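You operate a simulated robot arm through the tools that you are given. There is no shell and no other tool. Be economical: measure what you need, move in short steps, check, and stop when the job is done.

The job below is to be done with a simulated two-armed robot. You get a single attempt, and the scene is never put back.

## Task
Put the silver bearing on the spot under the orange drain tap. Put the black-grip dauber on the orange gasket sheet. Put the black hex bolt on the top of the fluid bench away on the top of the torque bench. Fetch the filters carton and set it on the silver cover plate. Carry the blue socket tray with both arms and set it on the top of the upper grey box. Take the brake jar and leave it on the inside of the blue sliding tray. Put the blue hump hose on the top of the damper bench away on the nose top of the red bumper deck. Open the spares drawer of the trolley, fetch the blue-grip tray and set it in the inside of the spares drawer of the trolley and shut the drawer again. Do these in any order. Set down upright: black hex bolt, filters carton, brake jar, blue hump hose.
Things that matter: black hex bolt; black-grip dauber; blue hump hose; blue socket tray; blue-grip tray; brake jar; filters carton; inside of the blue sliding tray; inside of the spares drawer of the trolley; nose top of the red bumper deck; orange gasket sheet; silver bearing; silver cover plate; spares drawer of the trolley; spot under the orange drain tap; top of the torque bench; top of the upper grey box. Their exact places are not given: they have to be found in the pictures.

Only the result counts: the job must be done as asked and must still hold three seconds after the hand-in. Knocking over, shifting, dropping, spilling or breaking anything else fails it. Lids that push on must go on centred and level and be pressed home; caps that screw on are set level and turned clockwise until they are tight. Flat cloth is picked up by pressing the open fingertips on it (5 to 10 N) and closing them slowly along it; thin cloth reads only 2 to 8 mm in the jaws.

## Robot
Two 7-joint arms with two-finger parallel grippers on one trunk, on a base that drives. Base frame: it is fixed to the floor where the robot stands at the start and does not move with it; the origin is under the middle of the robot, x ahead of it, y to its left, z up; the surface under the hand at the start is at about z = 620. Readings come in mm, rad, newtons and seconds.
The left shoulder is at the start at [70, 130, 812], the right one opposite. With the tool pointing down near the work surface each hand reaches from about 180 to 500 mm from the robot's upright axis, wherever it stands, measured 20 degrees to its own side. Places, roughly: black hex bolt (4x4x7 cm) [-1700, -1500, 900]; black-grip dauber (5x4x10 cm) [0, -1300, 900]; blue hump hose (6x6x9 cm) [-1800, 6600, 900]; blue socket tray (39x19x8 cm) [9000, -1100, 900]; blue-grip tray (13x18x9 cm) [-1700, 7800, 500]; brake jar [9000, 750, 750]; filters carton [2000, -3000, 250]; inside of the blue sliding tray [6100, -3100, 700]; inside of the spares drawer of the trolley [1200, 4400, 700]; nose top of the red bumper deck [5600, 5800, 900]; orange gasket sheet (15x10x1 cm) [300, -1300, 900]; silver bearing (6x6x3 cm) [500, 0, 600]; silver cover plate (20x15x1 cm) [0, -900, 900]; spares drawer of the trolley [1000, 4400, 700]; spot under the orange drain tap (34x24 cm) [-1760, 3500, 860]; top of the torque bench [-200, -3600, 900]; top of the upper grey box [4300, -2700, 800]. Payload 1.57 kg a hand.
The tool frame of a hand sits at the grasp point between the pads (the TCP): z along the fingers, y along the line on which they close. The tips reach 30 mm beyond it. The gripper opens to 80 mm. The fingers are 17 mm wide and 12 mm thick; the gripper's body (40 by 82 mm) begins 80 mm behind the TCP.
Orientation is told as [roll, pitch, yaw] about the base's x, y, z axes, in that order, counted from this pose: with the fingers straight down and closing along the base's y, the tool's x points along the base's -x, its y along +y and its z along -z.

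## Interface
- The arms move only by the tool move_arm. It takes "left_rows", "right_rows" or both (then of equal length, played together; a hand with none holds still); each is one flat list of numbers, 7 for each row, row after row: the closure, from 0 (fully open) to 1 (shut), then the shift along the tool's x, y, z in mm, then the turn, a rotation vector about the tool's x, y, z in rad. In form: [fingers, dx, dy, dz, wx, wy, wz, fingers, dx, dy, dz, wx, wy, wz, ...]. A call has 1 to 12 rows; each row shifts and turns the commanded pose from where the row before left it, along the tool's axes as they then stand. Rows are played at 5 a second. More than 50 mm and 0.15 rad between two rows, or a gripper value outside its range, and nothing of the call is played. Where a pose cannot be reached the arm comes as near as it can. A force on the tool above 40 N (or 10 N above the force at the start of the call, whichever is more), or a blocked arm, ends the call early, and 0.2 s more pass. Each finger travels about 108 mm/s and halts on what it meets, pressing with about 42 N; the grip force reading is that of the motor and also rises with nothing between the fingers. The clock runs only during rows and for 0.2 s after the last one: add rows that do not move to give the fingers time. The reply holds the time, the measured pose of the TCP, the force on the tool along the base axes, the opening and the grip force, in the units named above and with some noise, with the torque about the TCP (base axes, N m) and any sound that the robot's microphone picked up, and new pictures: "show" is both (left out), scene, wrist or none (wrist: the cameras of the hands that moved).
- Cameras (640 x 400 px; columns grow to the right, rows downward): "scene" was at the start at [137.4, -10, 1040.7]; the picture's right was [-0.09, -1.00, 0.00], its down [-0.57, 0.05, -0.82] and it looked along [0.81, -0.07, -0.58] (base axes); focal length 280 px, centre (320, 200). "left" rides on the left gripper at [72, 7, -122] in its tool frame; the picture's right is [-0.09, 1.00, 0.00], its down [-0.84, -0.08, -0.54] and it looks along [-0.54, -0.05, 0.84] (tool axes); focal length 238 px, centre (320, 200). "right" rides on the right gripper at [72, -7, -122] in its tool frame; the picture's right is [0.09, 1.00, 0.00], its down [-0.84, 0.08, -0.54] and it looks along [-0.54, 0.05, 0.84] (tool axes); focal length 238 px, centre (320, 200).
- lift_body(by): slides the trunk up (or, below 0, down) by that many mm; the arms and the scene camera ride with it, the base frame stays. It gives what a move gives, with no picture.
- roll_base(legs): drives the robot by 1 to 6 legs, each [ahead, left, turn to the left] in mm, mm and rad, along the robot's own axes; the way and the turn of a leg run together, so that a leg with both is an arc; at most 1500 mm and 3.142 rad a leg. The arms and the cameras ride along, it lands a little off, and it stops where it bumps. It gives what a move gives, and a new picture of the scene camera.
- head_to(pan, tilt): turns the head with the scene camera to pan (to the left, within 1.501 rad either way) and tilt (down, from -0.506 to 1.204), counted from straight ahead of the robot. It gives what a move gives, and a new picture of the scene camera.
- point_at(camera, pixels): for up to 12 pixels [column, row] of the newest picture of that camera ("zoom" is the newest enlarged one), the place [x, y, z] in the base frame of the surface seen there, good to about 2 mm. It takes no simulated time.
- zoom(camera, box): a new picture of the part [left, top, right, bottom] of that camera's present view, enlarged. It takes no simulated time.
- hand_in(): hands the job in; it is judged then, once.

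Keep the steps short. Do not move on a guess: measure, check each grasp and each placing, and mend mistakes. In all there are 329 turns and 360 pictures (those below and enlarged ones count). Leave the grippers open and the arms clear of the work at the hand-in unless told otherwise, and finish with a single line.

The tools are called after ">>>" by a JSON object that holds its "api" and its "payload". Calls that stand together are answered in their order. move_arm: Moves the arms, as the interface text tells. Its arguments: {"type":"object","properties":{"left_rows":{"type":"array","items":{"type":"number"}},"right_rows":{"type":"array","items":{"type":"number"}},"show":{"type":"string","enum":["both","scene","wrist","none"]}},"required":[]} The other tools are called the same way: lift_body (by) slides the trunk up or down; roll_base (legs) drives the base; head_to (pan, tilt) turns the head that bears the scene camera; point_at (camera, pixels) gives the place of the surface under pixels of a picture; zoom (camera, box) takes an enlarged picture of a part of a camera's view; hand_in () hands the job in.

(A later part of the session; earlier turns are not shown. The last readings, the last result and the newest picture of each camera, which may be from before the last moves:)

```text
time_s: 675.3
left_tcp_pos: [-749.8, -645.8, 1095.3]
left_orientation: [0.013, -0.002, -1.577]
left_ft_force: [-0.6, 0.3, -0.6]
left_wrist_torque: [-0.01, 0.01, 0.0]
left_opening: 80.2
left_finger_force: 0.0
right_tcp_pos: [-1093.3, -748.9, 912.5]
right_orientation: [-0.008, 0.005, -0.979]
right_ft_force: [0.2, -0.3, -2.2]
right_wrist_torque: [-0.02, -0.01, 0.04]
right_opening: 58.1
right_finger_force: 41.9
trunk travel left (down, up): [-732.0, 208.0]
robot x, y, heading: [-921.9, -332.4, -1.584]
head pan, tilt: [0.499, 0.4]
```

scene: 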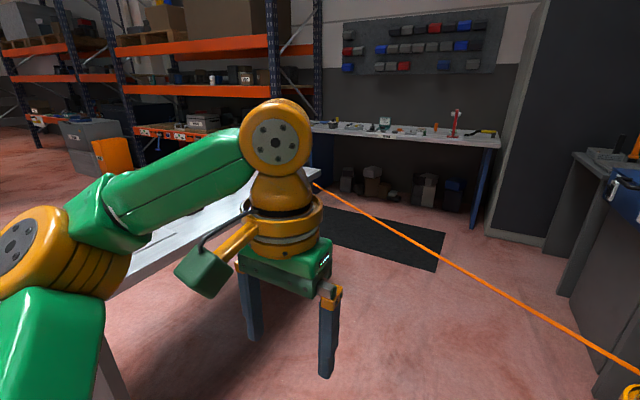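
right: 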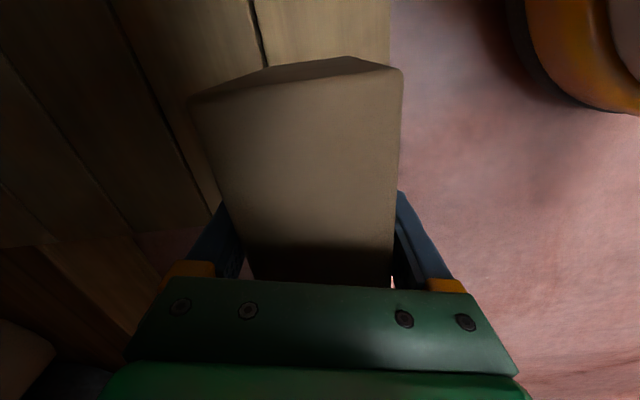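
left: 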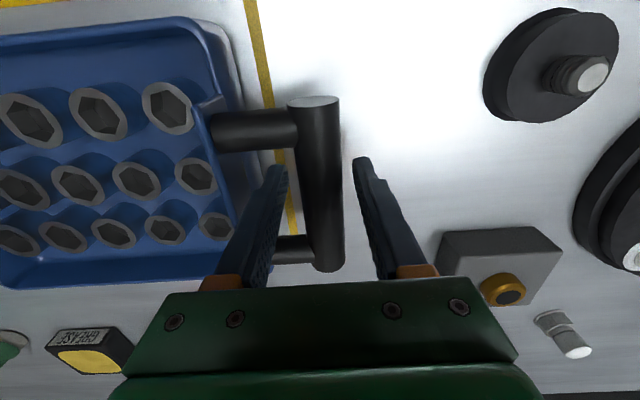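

A second stretch of orange line crosses toward the fluid bench at the right. I'll measure it and the bench beyond, which should be the torque bench.

>>> {"api": "point_at", "payload": {"camera": "scene", "pixels": [[320, 187], [380, 224], [450, 264], [520, 302], [590, 345], [630, 370], [400, 135], [490, 140], [330, 125], [440, 260], [560, 290], [630, 390]]}}

>>> {"api": "head_to", "payload": {"pan": -0.3, "tilt": 0.6}}

```text
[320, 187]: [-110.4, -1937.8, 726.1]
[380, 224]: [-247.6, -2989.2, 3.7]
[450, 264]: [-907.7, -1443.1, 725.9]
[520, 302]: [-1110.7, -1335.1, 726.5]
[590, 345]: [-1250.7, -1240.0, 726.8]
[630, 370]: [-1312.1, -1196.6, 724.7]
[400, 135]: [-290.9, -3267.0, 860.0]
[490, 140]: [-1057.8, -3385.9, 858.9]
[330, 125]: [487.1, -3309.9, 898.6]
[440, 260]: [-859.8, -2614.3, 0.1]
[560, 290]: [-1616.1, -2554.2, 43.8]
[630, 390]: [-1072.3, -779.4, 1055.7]
```

```text
time_s: 676.5
left_tcp_pos: [-750.6, -644.5, 1094.5]
left_orientation: [0.014, -0.003, -1.575]
left_ft_force: [0.6, 1.0, 0.7]
left_wrist_torque: [-0.04, -0.02, 0.02]
left_opening: 80.1
left_finger_force: 0.0
right_tcp_pos: [-1092.0, -747.9, 912.2]
right_orientation: [-0.009, 0.005, -0.978]
right_ft_force: [0.2, 0.1, -3.3]
right_wrist_torque: [-0.04, -0.01, 0.0]
right_opening: 57.8
right_finger_force: 42.4
trunk travel left (down, up): [-732.0, 208.0]
robot x, y, heading: [-924.6, -336.5, -1.59]
head pan, tilt: [-0.3, 0.6]
```

scene: 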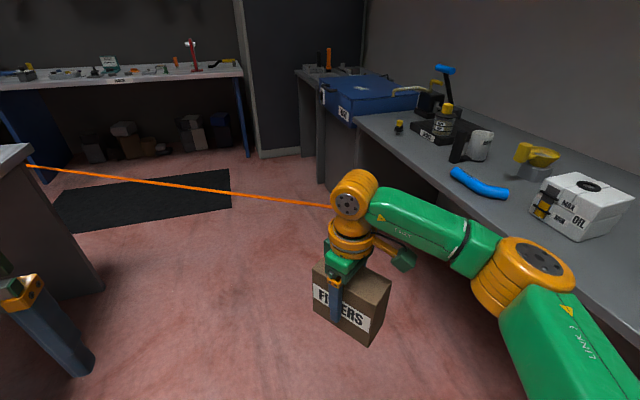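

The orange line is straight at z 726 from the rack to the fluid bench; I'll deal with it later. First the carton: turn to face the work bench from the west and look at the cover plate.

>>> {"api": "roll_base", "payload": {"legs": [[0, 0, 1.588], [250, -400, 0]]}}

>>> {"api": "head_to", "payload": {"pan": -0.15, "tilt": 0.55}}

```text
time_s: 683.1
left_tcp_pos: [-363.3, -546.8, 1094.8]
left_orientation: [0.013, -0.001, 0.018]
left_ft_force: [0.4, 0.7, -1.1]
left_wrist_torque: [0.0, 0.01, -0.04]
left_opening: 80.0
left_finger_force: 0.0
right_tcp_pos: [-252.2, -887.9, 914.0]
right_orientation: [-0.009, 0.004, 0.617]
right_ft_force: [-0.2, -0.4, -2.8]
right_wrist_torque: [-0.01, 0.01, -0.02]
right_opening: 57.8
right_finger_force: 42.2
trunk travel left (down, up): [-732.0, 208.0]
robot x, y, heading: [-664.6, -731.8, 0.003]
head pan, tilt: [-0.3, 0.6]
```

scene: 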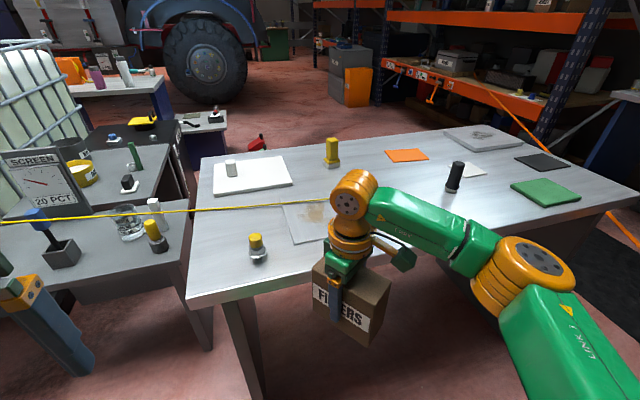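

```text
time_s: 683.9
left_tcp_pos: [-362.4, -548.6, 1093.9]
left_orientation: [0.014, -0.001, 0.02]
left_ft_force: [-0.3, -0.1, 0.1]
left_wrist_torque: [0.0, 0.0, -0.03]
left_opening: 80.1
left_finger_force: 0.0
right_tcp_pos: [-251.8, -887.8, 912.6]
right_orientation: [-0.009, 0.006, 0.616]
right_ft_force: [0.0, -0.4, -3.1]
right_wrist_torque: [-0.02, -0.01, 0.04]
right_opening: 57.8
right_finger_force: 41.8
trunk travel left (down, up): [-732.0, 208.0]
robot x, y, heading: [-670.5, -729.8, 0.007]
head pan, tilt: [-0.15, 0.55]
```

scene: 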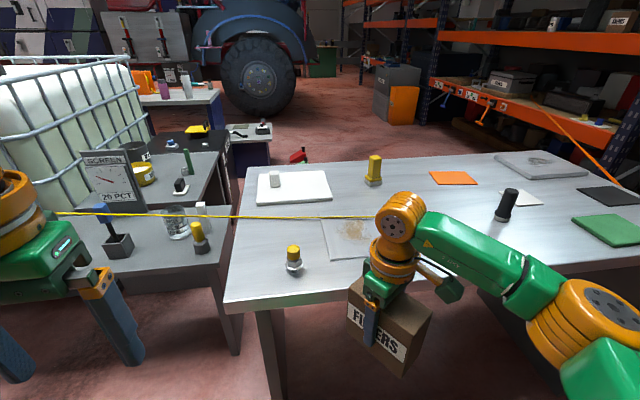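

Good view: orange gasket (453,178), black-grip dauber (507,205), plate at (345,240). Measuring these, the bench edge and the line.

>>> {"api": "point_at", "payload": {"camera": "scene", "pixels": [[325, 228], [345, 245], [330, 258], [370, 225], [433, 173], [475, 184], [455, 178], [509, 195], [502, 217], [230, 300], [300, 213], [360, 217]]}}

>>> {"api": "zoom", "payload": {"camera": "scene", "box": [280, 150, 560, 290]}}

```text
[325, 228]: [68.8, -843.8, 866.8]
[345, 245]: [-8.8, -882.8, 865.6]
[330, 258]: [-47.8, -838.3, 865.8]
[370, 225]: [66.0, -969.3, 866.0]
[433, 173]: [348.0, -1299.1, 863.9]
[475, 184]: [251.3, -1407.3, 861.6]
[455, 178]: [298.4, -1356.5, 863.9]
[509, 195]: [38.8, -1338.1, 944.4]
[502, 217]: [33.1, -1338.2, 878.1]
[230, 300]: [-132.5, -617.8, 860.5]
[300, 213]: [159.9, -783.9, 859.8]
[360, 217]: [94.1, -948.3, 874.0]
```

```text
2.29 times, centred on (420, 220) of scene
```

zoom: 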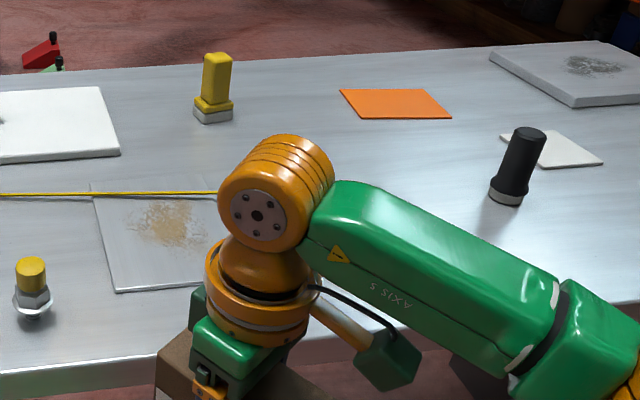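

The plate spans x≈-60…90, y≈-838…-1040, top 866, with the yellow line over its east edge (x≈94, z 874). The carton will go at (5,-935). Raising the trunk 100 and driving in.

>>> {"api": "lift_body", "payload": {"by": 100}}

>>> {"api": "roll_base", "payload": {"legs": [[256, -47, -0.003]]}}

>>> {"api": "head_to", "payload": {"pan": -0.2, "tilt": 0.85}}

```text
time_s: 685.2
left_tcp_pos: [-362.5, -547.5, 1194.7]
left_orientation: [0.013, -0.003, 0.02]
left_ft_force: [-0.6, 0.2, -0.2]
left_wrist_torque: [0.01, 0.01, -0.01]
left_opening: 80.1
left_finger_force: 0.0
right_tcp_pos: [-250.7, -888.2, 1012.2]
right_orientation: [-0.01, 0.006, 0.616]
right_ft_force: [0.1, 0.3, -3.0]
right_wrist_torque: [0.02, -0.01, -0.03]
right_opening: 57.7
right_finger_force: 42.4
trunk travel left (down, up): [-832.0, 108.0]
robot x, y, heading: [-665.7, -731.6, 0.008]
head pan, tilt: [-0.15, 0.55]
```

```text
time_s: 687.0
left_tcp_pos: [-106.1, -593.8, 1194.8]
left_orientation: [0.013, -0.002, 0.014]
left_ft_force: [-0.1, 0.0, 0.2]
left_wrist_torque: [0.0, -0.02, 0.0]
left_opening: 80.0
left_finger_force: 0.0
right_tcp_pos: [2.4, -934.9, 1013.6]
right_orientation: [-0.011, 0.004, 0.612]
right_ft_force: [0.4, 0.4, -3.3]
right_wrist_torque: [0.01, -0.04, 0.01]
right_opening: 57.9
right_finger_force: 42.1
trunk travel left (down, up): [-832.0, 108.0]
robot x, y, heading: [-407.7, -771.9, 0.003]
head pan, tilt: [-0.15, 0.55]
```

scene: 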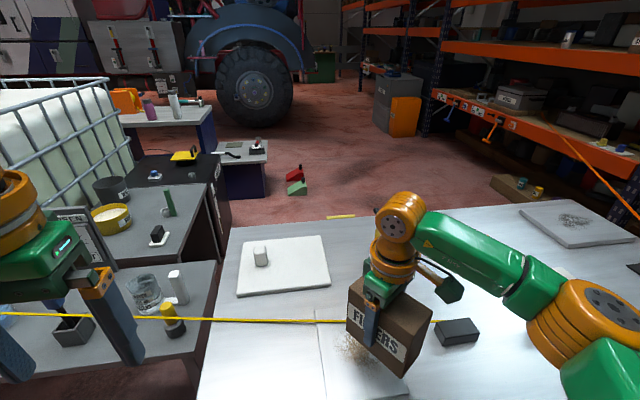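

```text
time_s: 687.9
left_tcp_pos: [-104.2, -594.3, 1194.2]
left_orientation: [0.014, -0.002, 0.015]
left_ft_force: [-0.9, 0.6, 0.4]
left_wrist_torque: [0.0, 0.0, -0.02]
left_opening: 80.1
left_finger_force: 0.1
right_tcp_pos: [5.0, -935.9, 1012.5]
right_orientation: [-0.01, 0.006, 0.612]
right_ft_force: [0.3, 0.6, -3.5]
right_wrist_torque: [-0.05, 0.0, 0.04]
right_opening: 57.8
right_finger_force: 42.1
trunk travel left (down, up): [-832.0, 108.0]
robot x, y, heading: [-409.5, -775.5, 0.011]
head pan, tilt: [-0.201, 0.85]
```

scene: 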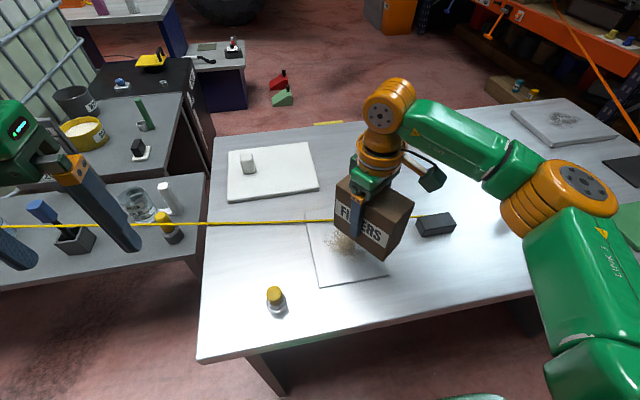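

>>> {"api": "point_at", "payload": {"camera": "scene", "pixels": [[306, 213], [320, 285], [386, 276], [325, 219], [412, 215], [250, 223], [435, 220], [355, 262], [345, 180], [400, 212], [362, 258]]}}

>>> {"api": "zoom", "payload": {"camera": "scene", "box": [280, 150, 470, 300]}}

```text
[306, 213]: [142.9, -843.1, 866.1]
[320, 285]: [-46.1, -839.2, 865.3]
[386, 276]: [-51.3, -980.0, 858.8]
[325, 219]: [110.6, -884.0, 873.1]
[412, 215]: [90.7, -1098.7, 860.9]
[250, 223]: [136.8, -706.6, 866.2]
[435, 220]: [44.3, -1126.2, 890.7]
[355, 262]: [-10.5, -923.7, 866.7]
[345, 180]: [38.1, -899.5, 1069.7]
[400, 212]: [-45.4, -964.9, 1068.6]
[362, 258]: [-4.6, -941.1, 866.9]
```

```text
2.67 times, centred on (375, 225) of scene
```

zoom: 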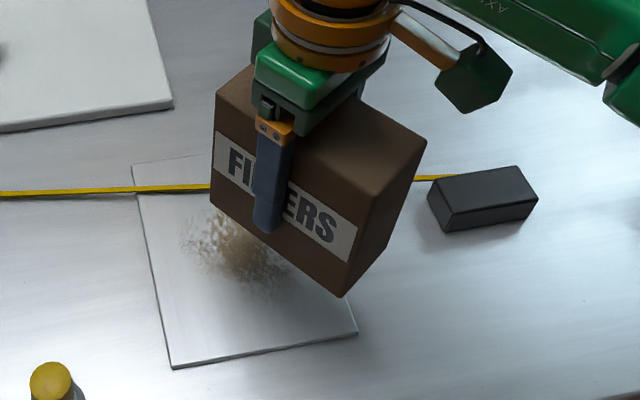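

The plate really spans x -48…143, y -982…-840, and the line crosses it near x 104. I'll set the carton at (15,-911), leaving about 30 mm to the line.

>>> {"api": "move_arm", "payload": {"right_rows": [1, -11.7, 7, 0, 0, 0, 0, 1, -11.7, 7, 0, 0, 0, 0, 1, 0, 0, 25, 0, 0, 0, 1, 0, 0, 25, 0, 0, 0, 1, 0, 0, 20, 0, 0, 0, 1, 0, 0, 0, 0, 0, 0], "show": "both"}}

```text
time_s: 689.2
left_tcp_pos: [-105.2, -594.8, 1194.5]
left_orientation: [0.013, -0.001, 0.013]
left_ft_force: [0.7, -0.1, 0.2]
left_wrist_torque: [-0.01, -0.02, -0.01]
left_opening: 79.9
left_finger_force: 0.1
right_tcp_pos: [15.2, -910.7, 942.8]
right_orientation: [-0.009, 0.005, 0.614]
right_ft_force: [-0.4, 0.6, -2.7]
right_wrist_torque: [0.0, -0.04, 0.0]
right_opening: 57.7
right_finger_force: 41.8
trunk travel left (down, up): [-832.0, 108.0]
robot x, y, heading: [-412.1, -774.1, 0.008]
head pan, tilt: [-0.201, 0.85]
```

scene: 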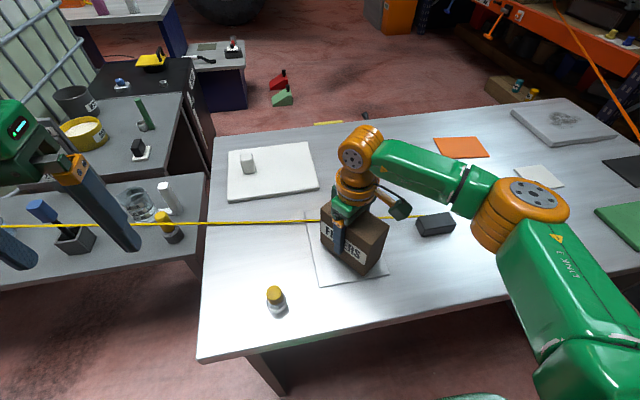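
right: 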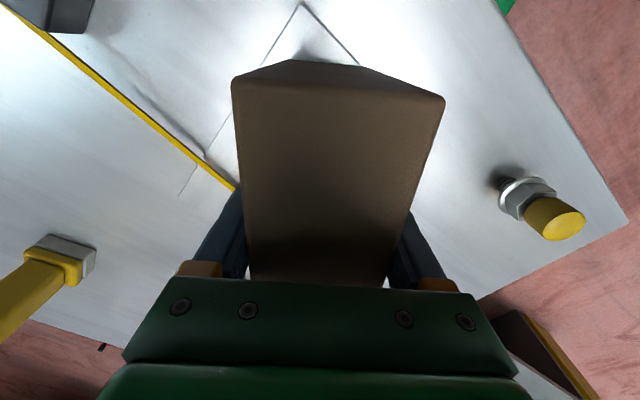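

The line stays about 45 mm off the finger. Lowering the last 14 mm with care.

>>> {"api": "move_arm", "payload": {"right_rows": [1, 0, 0, 8, 0, 0, 0, 1, 0, 0, 3, 0, 0, 0, 1, 0, 0, 1.5, 0, 0, 0, 1, 0, 0, 0, 0, 0, 0], "show": "none"}}

>>> {"api": "move_arm", "payload": {"right_rows": [1, 0, 0, 1, 0, 0, 0, 1, 0, 0, 0, 0, 0, 0], "show": "none"}}

```text
time_s: 690.2
left_tcp_pos: [-105.2, -594.4, 1194.4]
left_orientation: [0.014, -0.001, 0.014]
left_ft_force: [0.6, 0.0, -0.2]
left_wrist_torque: [0.05, 0.01, 0.01]
left_opening: 80.1
left_finger_force: 0.1
right_tcp_pos: [16.3, -910.1, 930.3]
right_orientation: [-0.009, 0.002, 0.611]
right_ft_force: [0.3, 0.1, -2.3]
right_wrist_torque: [0.02, 0.02, -0.02]
right_opening: 58.0
right_finger_force: 42.4
trunk travel left (down, up): [-832.0, 108.0]
robot x, y, heading: [-414.6, -777.0, 0.009]
head pan, tilt: [-0.201, 0.85]
```

```text
time_s: 690.9
left_tcp_pos: [-105.7, -593.3, 1194.3]
left_orientation: [0.013, -0.002, 0.014]
left_ft_force: [-0.1, -0.3, -0.4]
left_wrist_torque: [0.03, 0.02, -0.02]
left_opening: 79.9
left_finger_force: 0.0
right_tcp_pos: [15.2, -910.9, 930.3]
right_orientation: [-0.011, 0.003, 0.612]
right_ft_force: [6.9, -3.2, 15.2]
right_wrist_torque: [-0.4, 0.81, 0.25]
right_opening: 57.7
right_finger_force: 41.9
trunk travel left (down, up): [-832.0, 108.0]
robot x, y, heading: [-407.9, -772.0, 0.01]
head pan, tilt: [-0.201, 0.85]
```

Contact (15 N). Easing, opening slowly, then straight up.

>>> {"api": "move_arm", "payload": {"right_rows": [1, 0, 0, -0.8, 0, 0, 0, 0.5, 0, 0, 0, 0, 0, 0, 0.2, 0, 0, 0, 0, 0, 0, 0.1, 0, 0, 0, 0, 0, 0, 0.1, 0, 0, -40, 0, 0, 0, 0.1, 0, 0, -45, 0, 0, 0, 0, 0, 0, -45, 0, 0, 0, 0, 0, 0, -45, 0, 0, 0, 0, 0, 0, 0, 0, 0, 0], "show": "both"}}

```text
time_s: 692.9
left_tcp_pos: [-105.0, -592.5, 1195.6]
left_orientation: [0.013, -0.005, 0.016]
left_ft_force: [0.6, 0.2, -0.3]
left_wrist_torque: [-0.02, 0.04, -0.05]
left_opening: 80.1
left_finger_force: 0.0
right_tcp_pos: [16.7, -910.3, 1104.2]
right_orientation: [-0.008, 0.004, 0.612]
right_ft_force: [-0.4, -0.7, 0.4]
right_wrist_torque: [-0.01, 0.02, 0.02]
right_opening: 80.4
right_finger_force: 0.1
trunk travel left (down, up): [-832.0, 108.0]
robot x, y, heading: [-410.1, -776.8, 0.005]
head pan, tilt: [-0.201, 0.85]
```

scene: 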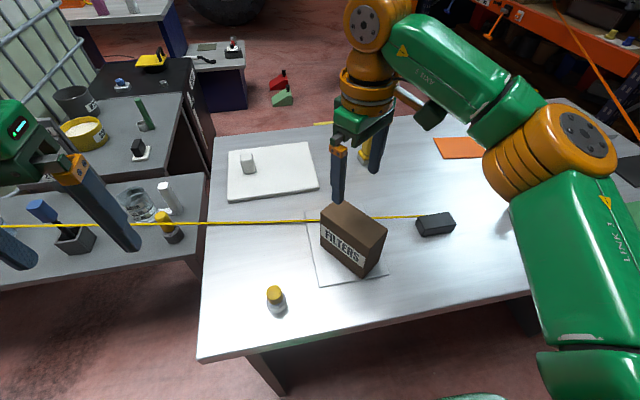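
right: 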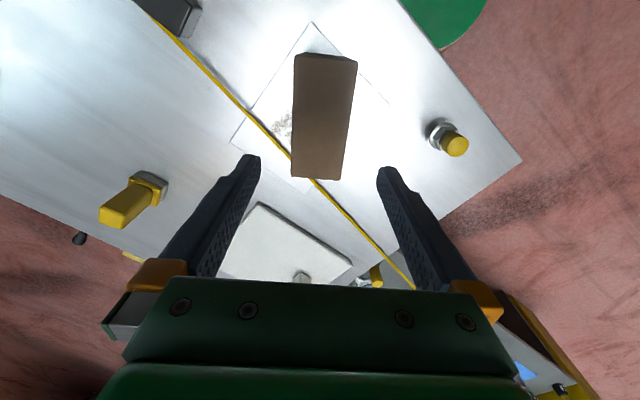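

Carton set on the plate. A quick check of its corners against the line.

>>> {"api": "point_at", "payload": {"camera": "right", "pixels": [[298, 57], [354, 64], [340, 177], [295, 175], [322, 187], [285, 152], [385, 265]]}}

```text
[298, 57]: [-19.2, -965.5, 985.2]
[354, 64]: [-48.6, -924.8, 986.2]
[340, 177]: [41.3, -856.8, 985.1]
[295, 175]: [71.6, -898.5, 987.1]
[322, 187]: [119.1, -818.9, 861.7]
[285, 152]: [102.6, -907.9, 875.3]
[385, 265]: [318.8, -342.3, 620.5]
```

The carton has 30 mm to the line. Next, the dauber; I want the robot as close as is safe. I'll measure the robot's own base disc in the wrist picture (green, top) and the space under the bench.

>>> {"api": "point_at", "payload": {"camera": "right", "pixels": [[405, 5], [420, 28], [440, 45], [470, 25], [485, 5], [445, 10]]}}

>>> {"api": "head_to", "payload": {"pan": -0.6, "tilt": 1.1}}

```text
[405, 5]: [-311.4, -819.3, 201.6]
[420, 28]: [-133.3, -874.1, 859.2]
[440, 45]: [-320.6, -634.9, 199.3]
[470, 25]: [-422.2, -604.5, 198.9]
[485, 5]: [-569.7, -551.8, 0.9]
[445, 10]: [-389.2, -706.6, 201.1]
```

```text
time_s: 693.7
left_tcp_pos: [-104.7, -593.4, 1194.8]
left_orientation: [0.015, -0.003, 0.013]
left_ft_force: [-0.1, 0.0, -0.7]
left_wrist_torque: [0.02, 0.0, -0.01]
left_opening: 80.2
left_finger_force: 0.1
right_tcp_pos: [16.5, -910.0, 1103.9]
right_orientation: [-0.008, 0.003, 0.612]
right_ft_force: [-0.7, -0.5, -0.2]
right_wrist_torque: [0.01, -0.03, 0.0]
right_opening: 79.7
right_finger_force: 0.1
trunk travel left (down, up): [-832.0, 108.0]
robot x, y, heading: [-410.8, -773.5, 0.008]
head pan, tilt: [-0.6, 1.1]
```

scene: 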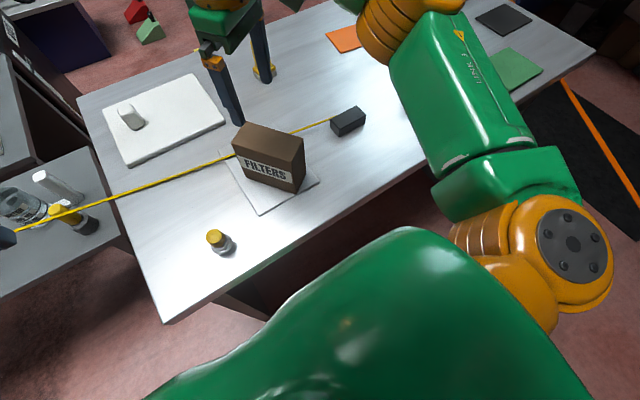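

The base disc is only 200 mm high, so it fits under the bench. I'll move right 404 and ahead 80 to stand opposite the dauber.

>>> {"api": "roll_base", "payload": {"legs": [[0, -404, -0.006], [80, 0, 0]]}}

>>> {"api": "move_arm", "payload": {"right_rows": [0, 0, 0, 0, 0, 0, 0.122, 0, 0, 0, 0, 0, 0, 0.122, 0, 0, 0, 0, 0, 0, 0.122, 0, 0, 0, 0, 0, 0, 0.122, 0, 0, 0, 0, 0, 0, 0.122, 0, 0, 0, 0, 0, 0, 0], "show": "none"}}

>>> {"api": "head_to", "payload": {"pan": -0.1, "tilt": 0.85}}

```text
time_s: 696.9
left_tcp_pos: [-29.8, -995.9, 1196.1]
left_orientation: [0.014, -0.01, 0.009]
left_ft_force: [-0.5, -0.2, 0.2]
left_wrist_torque: [0.02, -0.05, 0.01]
left_opening: 79.9
left_finger_force: 0.0
right_tcp_pos: [90.7, -1310.6, 1105.5]
right_orientation: [-0.013, 0.0, 0.608]
right_ft_force: [-2.0, 0.2, 0.0]
right_wrist_torque: [0.01, -0.03, 0.0]
right_opening: 80.1
right_finger_force: 0.0
trunk travel left (down, up): [-832.0, 108.0]
robot x, y, heading: [-327.6, -1176.1, 0.002]
head pan, tilt: [-0.6, 1.1]
```

scene: 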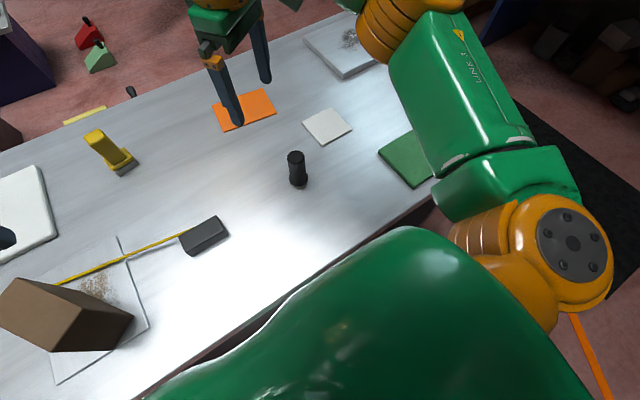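

```text
time_s: 698.3
left_tcp_pos: [-22.4, -995.7, 1194.6]
left_orientation: [0.014, -0.002, 0.009]
left_ft_force: [-1.5, -0.5, 0.0]
left_wrist_torque: [-0.02, -0.04, 0.0]
left_opening: 79.9
left_finger_force: 0.2
right_tcp_pos: [96.9, -1311.6, 1103.3]
right_orientation: [-0.011, -0.001, -0.004]
right_ft_force: [-0.1, 0.8, 0.1]
right_wrist_torque: [-0.03, -0.01, 0.03]
right_opening: 80.0
right_finger_force: 0.0
trunk travel left (down, up): [-832.0, 108.0]
robot x, y, heading: [-330.0, -1173.4, -0.001]
head pan, tilt: [-0.6, 1.1]
```

```text
time_s: 699.2
left_tcp_pos: [-24.0, -996.6, 1194.9]
left_orientation: [0.014, -0.005, 0.007]
left_ft_force: [0.3, 0.2, 0.5]
left_wrist_torque: [0.01, 0.01, 0.02]
left_opening: 80.0
left_finger_force: 0.1
right_tcp_pos: [95.6, -1311.4, 1105.2]
right_orientation: [-0.011, -0.003, -0.002]
right_ft_force: [-0.1, 0.9, -1.0]
right_wrist_torque: [0.0, 0.04, 0.02]
right_opening: 80.1
right_finger_force: 0.1
trunk travel left (down, up): [-832.0, 108.0]
robot x, y, heading: [-330.3, -1174.0, 0.001]
head pan, tilt: [-0.099, 0.85]
```

scene: 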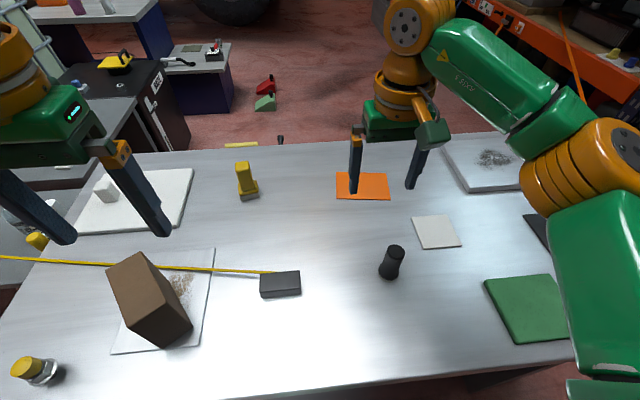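

Good position, no bump. Measuring the gasket sheet and the dauber from here.

>>> {"api": "point_at", "payload": {"camera": "scene", "pixels": [[337, 174], [387, 174], [389, 197], [338, 198], [375, 185], [397, 252], [387, 274], [382, 258], [404, 258], [392, 248]]}}

>>> {"api": "zoom", "payload": {"camera": "scene", "box": [320, 160, 480, 300]}}

```text
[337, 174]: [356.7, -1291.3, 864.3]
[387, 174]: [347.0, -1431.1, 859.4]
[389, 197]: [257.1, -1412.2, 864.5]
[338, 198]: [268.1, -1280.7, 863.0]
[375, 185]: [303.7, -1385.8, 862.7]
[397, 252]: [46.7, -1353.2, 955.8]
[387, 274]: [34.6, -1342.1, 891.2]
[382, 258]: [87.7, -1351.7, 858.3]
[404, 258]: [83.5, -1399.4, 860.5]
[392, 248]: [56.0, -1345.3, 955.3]
```

```text
2.86 times, centred on (400, 230) of scene
```

zoom: 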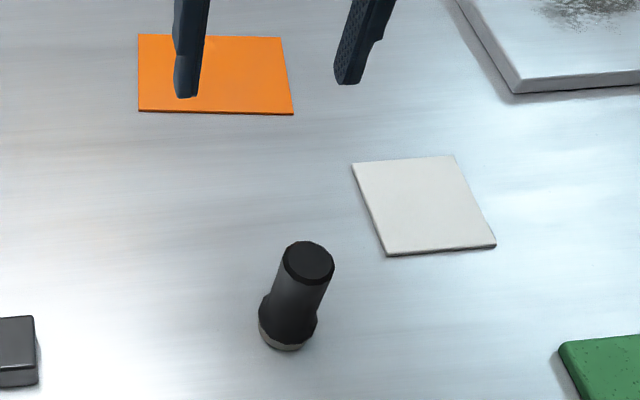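

The gasket spans x 257–357, y -1430…-1280; the dauber is at (48,-1349), top 956. I'll pick it up with a forward-tilted hand at long reach from further back, then drive forward about 240 to set it on the gasket with the same arm pose. Backing 240 and lowering the trunk 100.

>>> {"api": "roll_base", "payload": {"legs": [[-240, 0, 0]]}}

>>> {"api": "lift_body", "payload": {"by": -100}}

>>> {"api": "move_arm", "payload": {"right_rows": [0, 0, -10, 0, 0, -0.134, 0, 0, 0, -10, 0, 0, -0.134, 0, 0, 0, -10, 0, 0, -0.134, 0, 0, 0, -8, 0, 0, -0.134, 0, 0, 0, 0, 0, 0, -0.134, 0, 0, 0, 0, 0, 0, -0.134, 0, 0, 0, 0, 0, 0, 0, 0], "show": "scene"}}

```text
time_s: 701.0
left_tcp_pos: [-261.5, -995.8, 1193.8]
left_orientation: [0.014, 0.0, 0.009]
left_ft_force: [-0.3, 0.5, -0.7]
left_wrist_torque: [-0.02, 0.0, 0.0]
left_opening: 79.9
left_finger_force: 0.0
right_tcp_pos: [-143.1, -1311.8, 1102.2]
right_orientation: [-0.012, 0.0, -0.004]
right_ft_force: [-0.1, 0.2, 0.1]
right_wrist_torque: [0.0, 0.01, -0.01]
right_opening: 79.9
right_finger_force: 0.0
trunk travel left (down, up): [-832.0, 108.0]
robot x, y, heading: [-570.7, -1174.4, -0.002]
head pan, tilt: [-0.099, 0.85]
```

scene: 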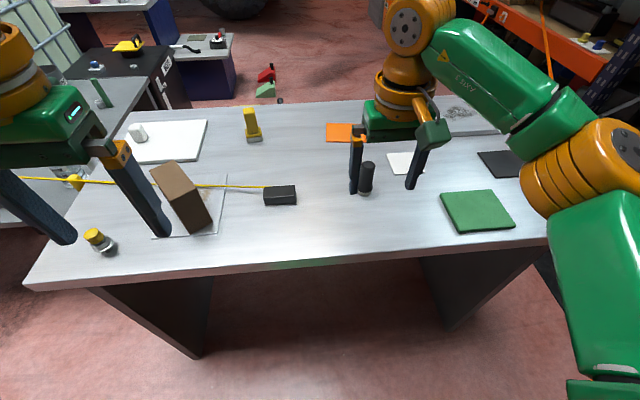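

```text
time_s: 702.3
left_tcp_pos: [-264.8, -996.1, 1095.2]
left_orientation: [0.014, -0.003, 0.008]
left_ft_force: [0.1, -0.5, -0.8]
left_wrist_torque: [0.03, 0.02, 0.02]
left_opening: 79.9
left_finger_force: 0.0
right_tcp_pos: [-146.1, -1312.0, 1004.1]
right_orientation: [-0.009, -0.001, -0.004]
right_ft_force: [-0.3, 0.1, 0.1]
right_wrist_torque: [0.01, 0.01, 0.01]
right_opening: 80.0
right_finger_force: 0.0
trunk travel left (down, up): [-732.0, 208.0]
robot x, y, heading: [-572.7, -1175.3, -0.007]
head pan, tilt: [-0.099, 0.85]
```

```text
time_s: 703.9
left_tcp_pos: [-265.0, -995.8, 1095.0]
left_orientation: [0.013, -0.003, 0.008]
left_ft_force: [0.8, -0.5, 0.1]
left_wrist_torque: [-0.02, 0.03, -0.02]
left_opening: 79.9
left_finger_force: 0.1
right_tcp_pos: [-146.9, -1349.1, 1004.2]
right_orientation: [-0.015, -0.807, 0.007]
right_ft_force: [0.0, 1.5, -0.1]
right_wrist_torque: [0.0, 0.01, -0.03]
right_opening: 80.1
right_finger_force: 0.0
trunk travel left (down, up): [-732.0, 208.0]
robot x, y, heading: [-573.3, -1174.2, -0.006]
head pan, tilt: [-0.099, 0.85]
```

scene: 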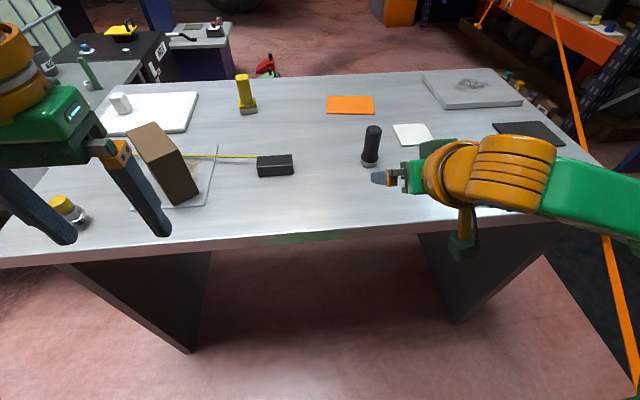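

Tilted 0.8 with the dauber straight ahead. Moving to just in front of it at z 925.

>>> {"api": "move_arm", "payload": {"right_rows": [0, -6.9, 0, 35.7, 0, 0, 0, 0, -6.9, 0, 35.7, 0, 0, 0, 0, -6.9, 0, 35.7, 0, 0, 0, 0, -6.9, 0, 35.7, 0, 0, 0, 0, 0, 0, 0, 0, 0, 0], "show": "both"}}

```text
time_s: 705.1
left_tcp_pos: [-264.9, -996.7, 1094.7]
left_orientation: [0.015, -0.003, 0.009]
left_ft_force: [0.2, 0.1, -0.3]
left_wrist_torque: [0.01, 0.0, -0.03]
left_opening: 80.0
left_finger_force: 0.1
right_tcp_pos: [-22.8, -1350.3, 922.7]
right_orientation: [-0.013, -0.807, 0.007]
right_ft_force: [-0.4, 0.1, 0.3]
right_wrist_torque: [0.0, -0.04, 0.01]
right_opening: 80.0
right_finger_force: 0.0
trunk travel left (down, up): [-732.0, 208.0]
robot x, y, heading: [-569.8, -1174.4, -0.002]
head pan, tilt: [-0.099, 0.85]
```

scene: 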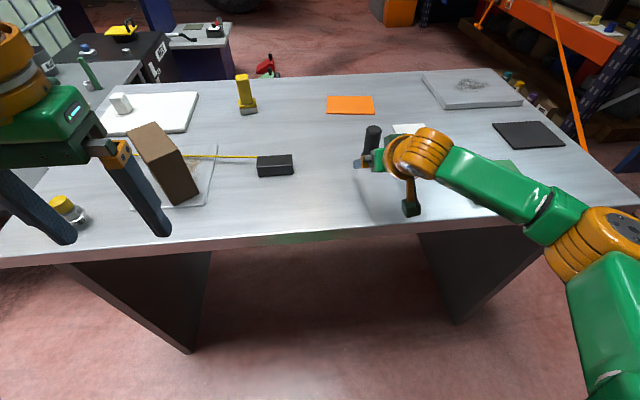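
right: 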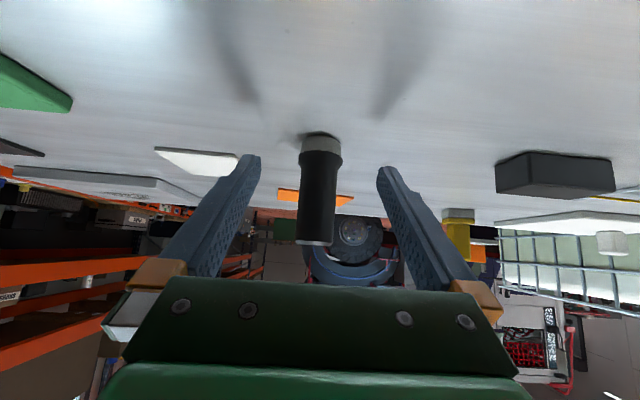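

>>> {"api": "point_at", "payload": {"camera": "right", "pixels": [[318, 180], [318, 215], [318, 145], [303, 180], [334, 180], [318, 240]]}}

```text
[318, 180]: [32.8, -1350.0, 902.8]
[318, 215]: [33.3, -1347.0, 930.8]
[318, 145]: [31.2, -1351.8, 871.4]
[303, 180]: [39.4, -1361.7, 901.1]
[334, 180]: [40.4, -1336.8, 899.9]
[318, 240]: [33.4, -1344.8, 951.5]
```

Its centre is (47,-1350). Moving in 70 mm and closing.

>>> {"api": "move_arm", "payload": {"right_rows": [0, -23.5, 0.3, 26, 0, 0, 0, 0, -23.5, 0.3, 26, 0, 0, 0, 0, 0, 0, 0, 0, 0, 0, 0.4, 0, 0, 0, 0, 0, 0, 0.6, 0, 0, 0, 0, 0, 0, 1, 0, 0, 0, 0, 0, 0, 1, 0, 0, 0, 0, 0, 0], "show": "both"}}

```text
time_s: 706.7
left_tcp_pos: [-266.2, -996.6, 1094.3]
left_orientation: [0.015, -0.004, 0.008]
left_ft_force: [0.9, -0.3, 0.0]
left_wrist_torque: [0.04, -0.01, 0.0]
left_opening: 79.9
left_finger_force: 0.1
right_tcp_pos: [46.4, -1350.8, 923.4]
right_orientation: [-0.015, -0.806, 0.008]
right_ft_force: [1.7, -0.7, 2.5]
right_wrist_torque: [-0.09, -0.11, 0.05]
right_opening: 37.1
right_finger_force: 42.2
trunk travel left (down, up): [-732.0, 208.0]
robot x, y, heading: [-569.8, -1180.7, -0.001]
head pan, tilt: [-0.099, 0.85]
```

scene: 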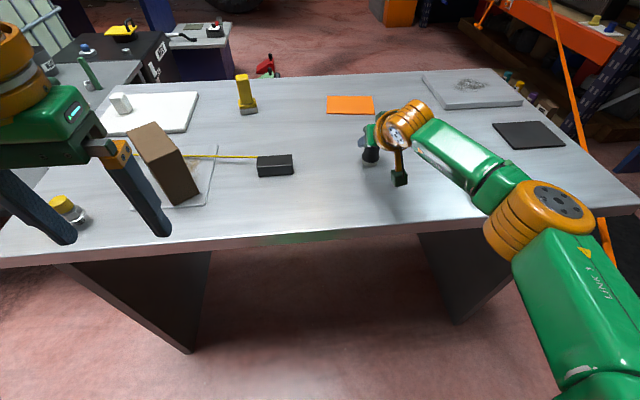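
right: 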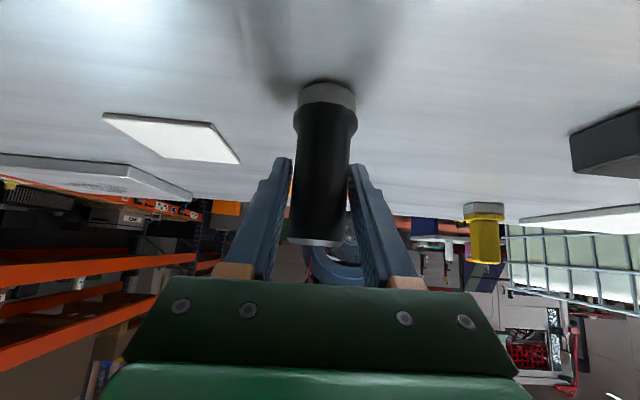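

Dauber held (37 mm). Lifting 40 mm straight up.

>>> {"api": "move_arm", "payload": {"right_rows": [1, -7.2, 0, -6.9, 0, 0, 0, 1, -10.8, 0, -10.4, 0, 0, 0, 1, -10.8, 0, -10.4, 0, 0, 0, 1, 0, 0, 0, 0, 0, 0], "show": "scene"}}

```text
time_s: 707.7
left_tcp_pos: [-265.4, -995.7, 1094.1]
left_orientation: [0.013, -0.004, 0.009]
left_ft_force: [0.0, -0.5, 0.1]
left_wrist_torque: [0.04, 0.0, -0.01]
left_opening: 79.7
left_finger_force: 0.0
right_tcp_pos: [46.4, -1351.9, 962.8]
right_orientation: [-0.014, -0.804, 0.007]
right_ft_force: [0.3, 0.1, -0.8]
right_wrist_torque: [-0.01, -0.02, 0.03]
right_opening: 36.9
right_finger_force: 41.9
trunk travel left (down, up): [-732.0, 208.0]
robot x, y, heading: [-570.1, -1172.9, -0.004]
head pan, tilt: [-0.099, 0.85]
```

scene: 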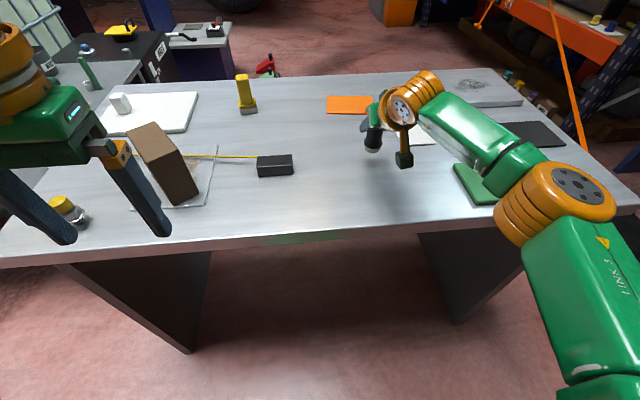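

Now driving forward 252 mm so the dauber comes over the gasket.

>>> {"api": "roll_base", "payload": {"legs": [[252, -3, 0]]}}

>>> {"api": "head_to", "payload": {"pan": -0.15, "tilt": 0.7}}

```text
time_s: 709.5
left_tcp_pos: [-21.3, -1000.5, 1094.3]
left_orientation: [0.012, -0.004, 0.008]
left_ft_force: [-0.6, 0.2, 0.1]
left_wrist_torque: [0.02, -0.03, 0.01]
left_opening: 80.0
left_finger_force: 0.0
right_tcp_pos: [291.7, -1356.0, 965.9]
right_orientation: [-0.014, -0.808, 0.005]
right_ft_force: [-0.7, -0.2, -0.9]
right_wrist_torque: [-0.01, -0.03, 0.0]
right_opening: 36.9
right_finger_force: 42.2
trunk travel left (down, up): [-732.0, 208.0]
robot x, y, heading: [-327.1, -1179.9, 0.001]
head pan, tilt: [-0.099, 0.85]
```

scene: 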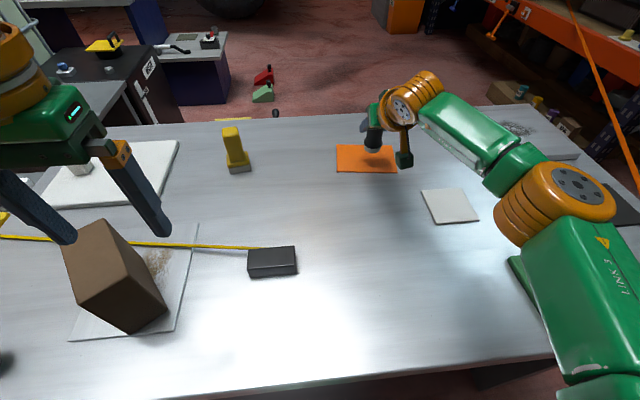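

```text
time_s: 710.2
left_tcp_pos: [-18.3, -1000.0, 1094.9]
left_orientation: [0.013, -0.002, 0.008]
left_ft_force: [-0.2, -1.3, 0.3]
left_wrist_torque: [-0.02, -0.01, -0.02]
left_opening: 79.9
left_finger_force: 0.1
right_tcp_pos: [293.7, -1356.4, 961.8]
right_orientation: [-0.013, -0.805, 0.005]
right_ft_force: [0.5, -0.2, -1.6]
right_wrist_torque: [0.04, 0.03, -0.02]
right_opening: 37.0
right_finger_force: 42.0
trunk travel left (down, up): [-732.0, 208.0]
robot x, y, heading: [-327.2, -1179.8, 0.002]
head pan, tilt: [-0.15, 0.7]
```

scene: 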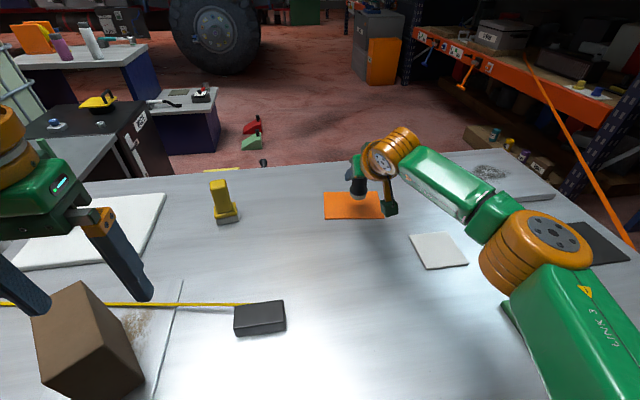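

Dauber over the gasket. I'll lower 34 mm and 10 forward.

>>> {"api": "move_arm", "payload": {"right_rows": [1, 5.9, 0, 10.2, 0, 0, 0, 1, 5.9, 0, 10.2, 0, 0, 0, 1, 5.9, 0, 10.2, 0, 0, 0, 1, 0, 0, 0, 0, 0, 0], "show": "wrist"}}

```text
time_s: 711.2
left_tcp_pos: [-19.2, -1001.1, 1094.4]
left_orientation: [0.015, -0.005, 0.007]
left_ft_force: [-0.5, -0.1, -0.2]
left_wrist_torque: [-0.01, 0.0, -0.02]
left_opening: 80.2
left_finger_force: 0.1
right_tcp_pos: [301.1, -1357.1, 929.1]
right_orientation: [-0.015, -0.806, 0.008]
right_ft_force: [0.6, -0.2, -2.1]
right_wrist_torque: [-0.01, 0.01, -0.01]
right_opening: 37.2
right_finger_force: 41.6
trunk travel left (down, up): [-732.0, 208.0]
robot x, y, heading: [-328.0, -1179.1, -0.004]
head pan, tilt: [-0.15, 0.7]
```

right: 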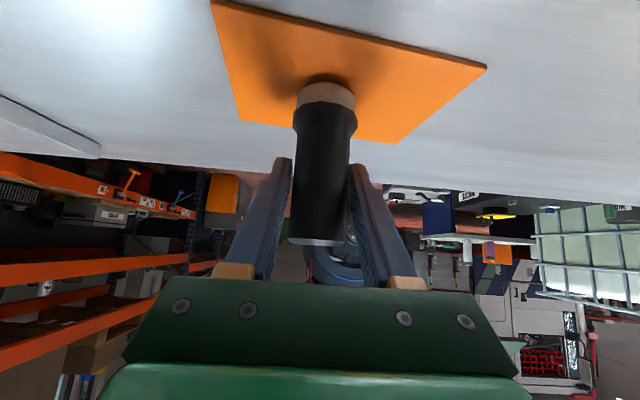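

>>> {"api": "move_arm", "payload": {"right_rows": [1, 1.1, 0, 1.0, 0, 0, 0, 1, 0.7, 0, 0.7, 0, 0, 0, 1, 0, 0, 0, 0, 0, 0], "show": "none"}}

>>> {"api": "move_arm", "payload": {"right_rows": [1, 0.8, 0, 0.7, 0, 0, 0, 1, 0, 0, 0, 0, 0, 0], "show": "none"}}

```text
time_s: 712.0
left_tcp_pos: [-18.6, -999.7, 1094.8]
left_orientation: [0.014, -0.001, 0.007]
left_ft_force: [-0.1, -0.6, 0.0]
left_wrist_torque: [0.03, 0.0, -0.02]
left_opening: 80.0
left_finger_force: 0.0
right_tcp_pos: [301.5, -1355.4, 927.0]
right_orientation: [-0.014, -0.808, 0.005]
right_ft_force: [0.0, -0.6, -0.9]
right_wrist_torque: [-0.01, 0.02, 0.0]
right_opening: 37.0
right_finger_force: 42.5
trunk travel left (down, up): [-732.0, 208.0]
robot x, y, heading: [-326.5, -1175.9, 0.003]
head pan, tilt: [-0.15, 0.7]
```

```text
time_s: 712.6
left_tcp_pos: [-19.4, -1000.7, 1094.4]
left_orientation: [0.015, -0.003, 0.006]
left_ft_force: [1.0, -0.2, -0.3]
left_wrist_torque: [-0.02, 0.0, 0.0]
left_opening: 79.8
left_finger_force: 0.1
right_tcp_pos: [301.5, -1356.3, 929.0]
right_orientation: [-0.014, -0.807, 0.005]
right_ft_force: [0.7, -0.6, 3.6]
right_wrist_torque: [0.04, -0.07, -0.05]
right_opening: 36.5
right_finger_force: 42.2
trunk travel left (down, up): [-732.0, 208.0]
robot x, y, heading: [-328.0, -1177.8, -0.005]
head pan, tilt: [-0.15, 0.7]
```

Touching. Opening slowly, then withdrawing straight back and up.

>>> {"api": "move_arm", "payload": {"right_rows": [0.6, 0, 0, 0, 0, 0, 0, 0.4, 0, 0, 0, 0, 0, 0, 0.1, 0, 0, 0, 0, 0, 0, 0, 0, 0, 0, 0, 0, 0, 0, 27.5, 0, -29, 0, 0, 0, 0, 27.5, 0, -29, 0, 0, 0, 0, 10, 0, -40, 0, 0, 0, 0, 0, 0, -45, 0, 0, 0, 0, 0, 0, 0, 0, 0, 0], "show": "both"}}

```text
time_s: 714.6
left_tcp_pos: [-18.4, -999.4, 1093.2]
left_orientation: [0.014, -0.003, 0.007]
left_ft_force: [-0.5, 0.6, 0.0]
left_wrist_torque: [-0.04, 0.01, 0.03]
left_opening: 80.0
left_finger_force: 0.1
right_tcp_pos: [152.8, -1355.9, 980.3]
right_orientation: [-0.014, -0.807, 0.004]
right_ft_force: [0.0, -0.8, -0.5]
right_wrist_torque: [0.04, 0.07, 0.0]
right_opening: 79.9
right_finger_force: 0.0
trunk travel left (down, up): [-732.0, 208.0]
robot x, y, heading: [-326.1, -1178.5, -0.002]
head pan, tilt: [-0.15, 0.7]
```

scene: 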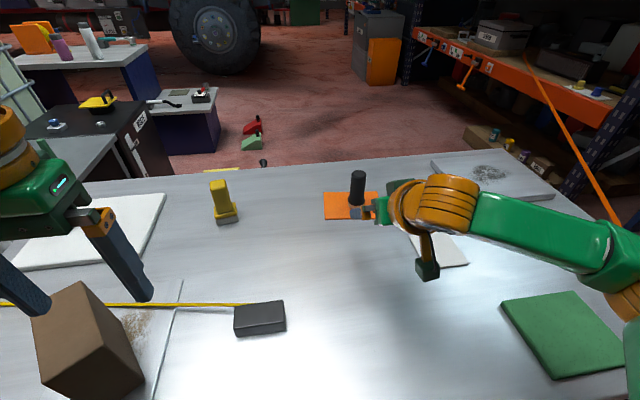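
right: 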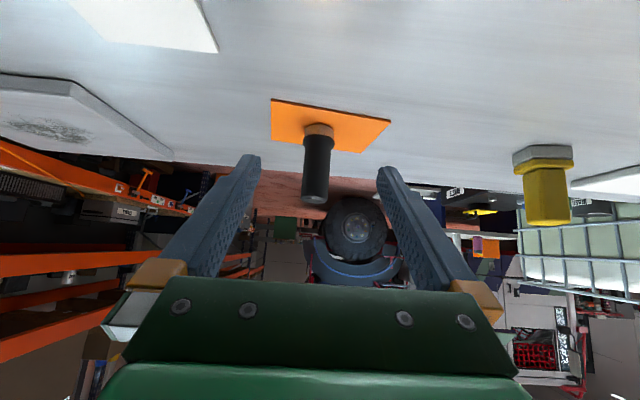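

The dauber stands on the gasket. Last is the bolt. I'll straighten the right hand and back off from the bench.

>>> {"api": "move_arm", "payload": {"right_rows": [0, 20, 0, -35, 0, 0.134, 0, 0, 20, 0, -30, 0, 0.134, 0, 0, 10, 0, -30, 0, 0.134, 0, 0, 0, 0, -20, 0, 0.134, 0, 0, 0, 0, 0, 0, 0.134, 0, 0, 0, 0, 0, 0, 0.134, 0, 0, 0, 0, 0, 0, 0, 0], "show": "none"}}

>>> {"api": "roll_base", "payload": {"legs": [[-600, 100, 0]]}}

```text
time_s: 716.2
left_tcp_pos: [-18.5, -999.4, 1094.7]
left_orientation: [0.015, -0.002, 0.008]
left_ft_force: [-0.6, 0.2, 1.0]
left_wrist_torque: [-0.01, -0.01, 0.0]
left_opening: 79.8
left_finger_force: 0.0
right_tcp_pos: [49.6, -1353.8, 1038.0]
right_orientation: [-0.008, -0.001, -0.005]
right_ft_force: [-1.4, 0.6, -0.6]
right_wrist_torque: [0.0, -0.03, -0.01]
right_opening: 79.9
right_finger_force: 0.2
trunk travel left (down, up): [-732.0, 208.0]
robot x, y, heading: [-326.2, -1180.9, 0.003]
head pan, tilt: [-0.15, 0.7]
```

```text
time_s: 719.7
left_tcp_pos: [-621.1, -898.4, 1094.5]
left_orientation: [0.014, -0.002, 0.008]
left_ft_force: [-0.1, -0.4, -0.1]
left_wrist_torque: [0.01, -0.05, 0.02]
left_opening: 79.9
left_finger_force: 0.0
right_tcp_pos: [-552.4, -1252.9, 1038.2]
right_orientation: [-0.01, -0.002, -0.002]
right_ft_force: [-0.1, 0.8, 0.2]
right_wrist_torque: [0.02, 0.0, 0.01]
right_opening: 80.3
right_finger_force: 0.0
trunk travel left (down, up): [-732.0, 208.0]
robot x, y, heading: [-930.7, -1076.9, -0.0]
head pan, tilt: [-0.15, 0.7]
```

scene: 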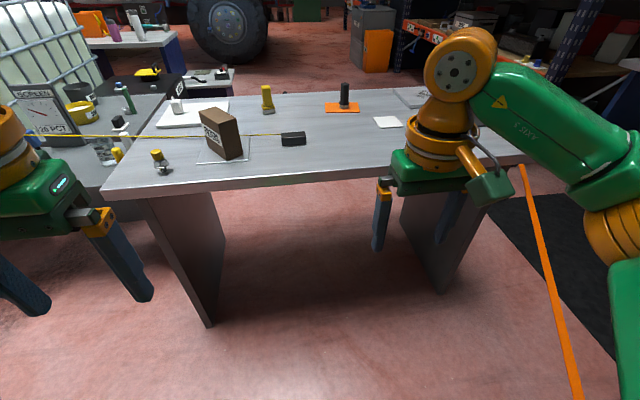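

Now I turn to face the fluid bench in the west and look for the bolt.

>>> {"api": "roll_base", "payload": {"legs": [[0, 150, 0], [0, 0, 3.14]]}}

>>> {"api": "head_to", "payload": {"pan": 0.3, "tilt": 0.6}}

```text
time_s: 728.4
left_tcp_pos: [-1234.3, -1106.8, 1095.4]
left_orientation: [0.013, -0.004, -3.126]
left_ft_force: [-0.1, 0.7, 0.4]
left_wrist_torque: [0.02, 0.0, -0.02]
left_opening: 80.0
left_finger_force: 0.0
right_tcp_pos: [-1305.2, -753.4, 1037.7]
right_orientation: [-0.01, -0.002, -3.137]
right_ft_force: [0.0, -0.1, 1.3]
right_wrist_torque: [-0.01, 0.01, 0.02]
right_opening: 80.0
right_finger_force: 0.1
trunk travel left (down, up): [-732.0, 208.0]
robot x, y, heading: [-930.2, -924.8, -3.135]
head pan, tilt: [-0.15, 0.7]
```

scene: 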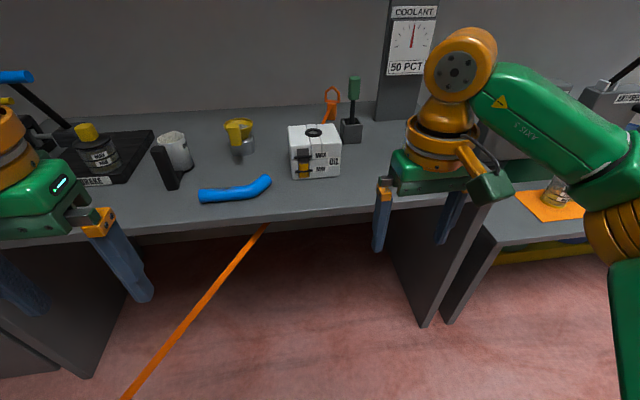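

```text
time_s: 729.3
left_tcp_pos: [-1235.7, -1108.0, 1095.2]
left_orientation: [0.015, -0.005, -3.127]
left_ft_force: [-0.2, -0.1, 0.3]
left_wrist_torque: [-0.02, -0.02, -0.01]
left_opening: 79.9
left_finger_force: 0.1
right_tcp_pos: [-1306.0, -753.1, 1039.6]
right_orientation: [-0.011, -0.002, -3.139]
right_ft_force: [0.4, -1.2, 0.7]
right_wrist_torque: [0.02, -0.01, 0.0]
right_opening: 80.0
right_finger_force: 0.1
trunk travel left (down, up): [-732.0, 208.0]
robot x, y, heading: [-931.0, -925.5, -3.134]
head pan, tilt: [0.3, 0.6]
```

scene: 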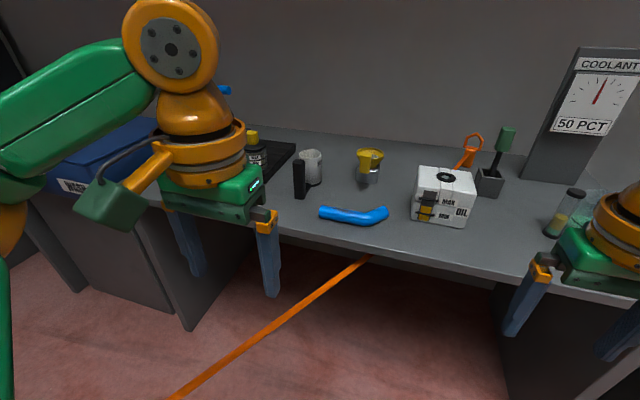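

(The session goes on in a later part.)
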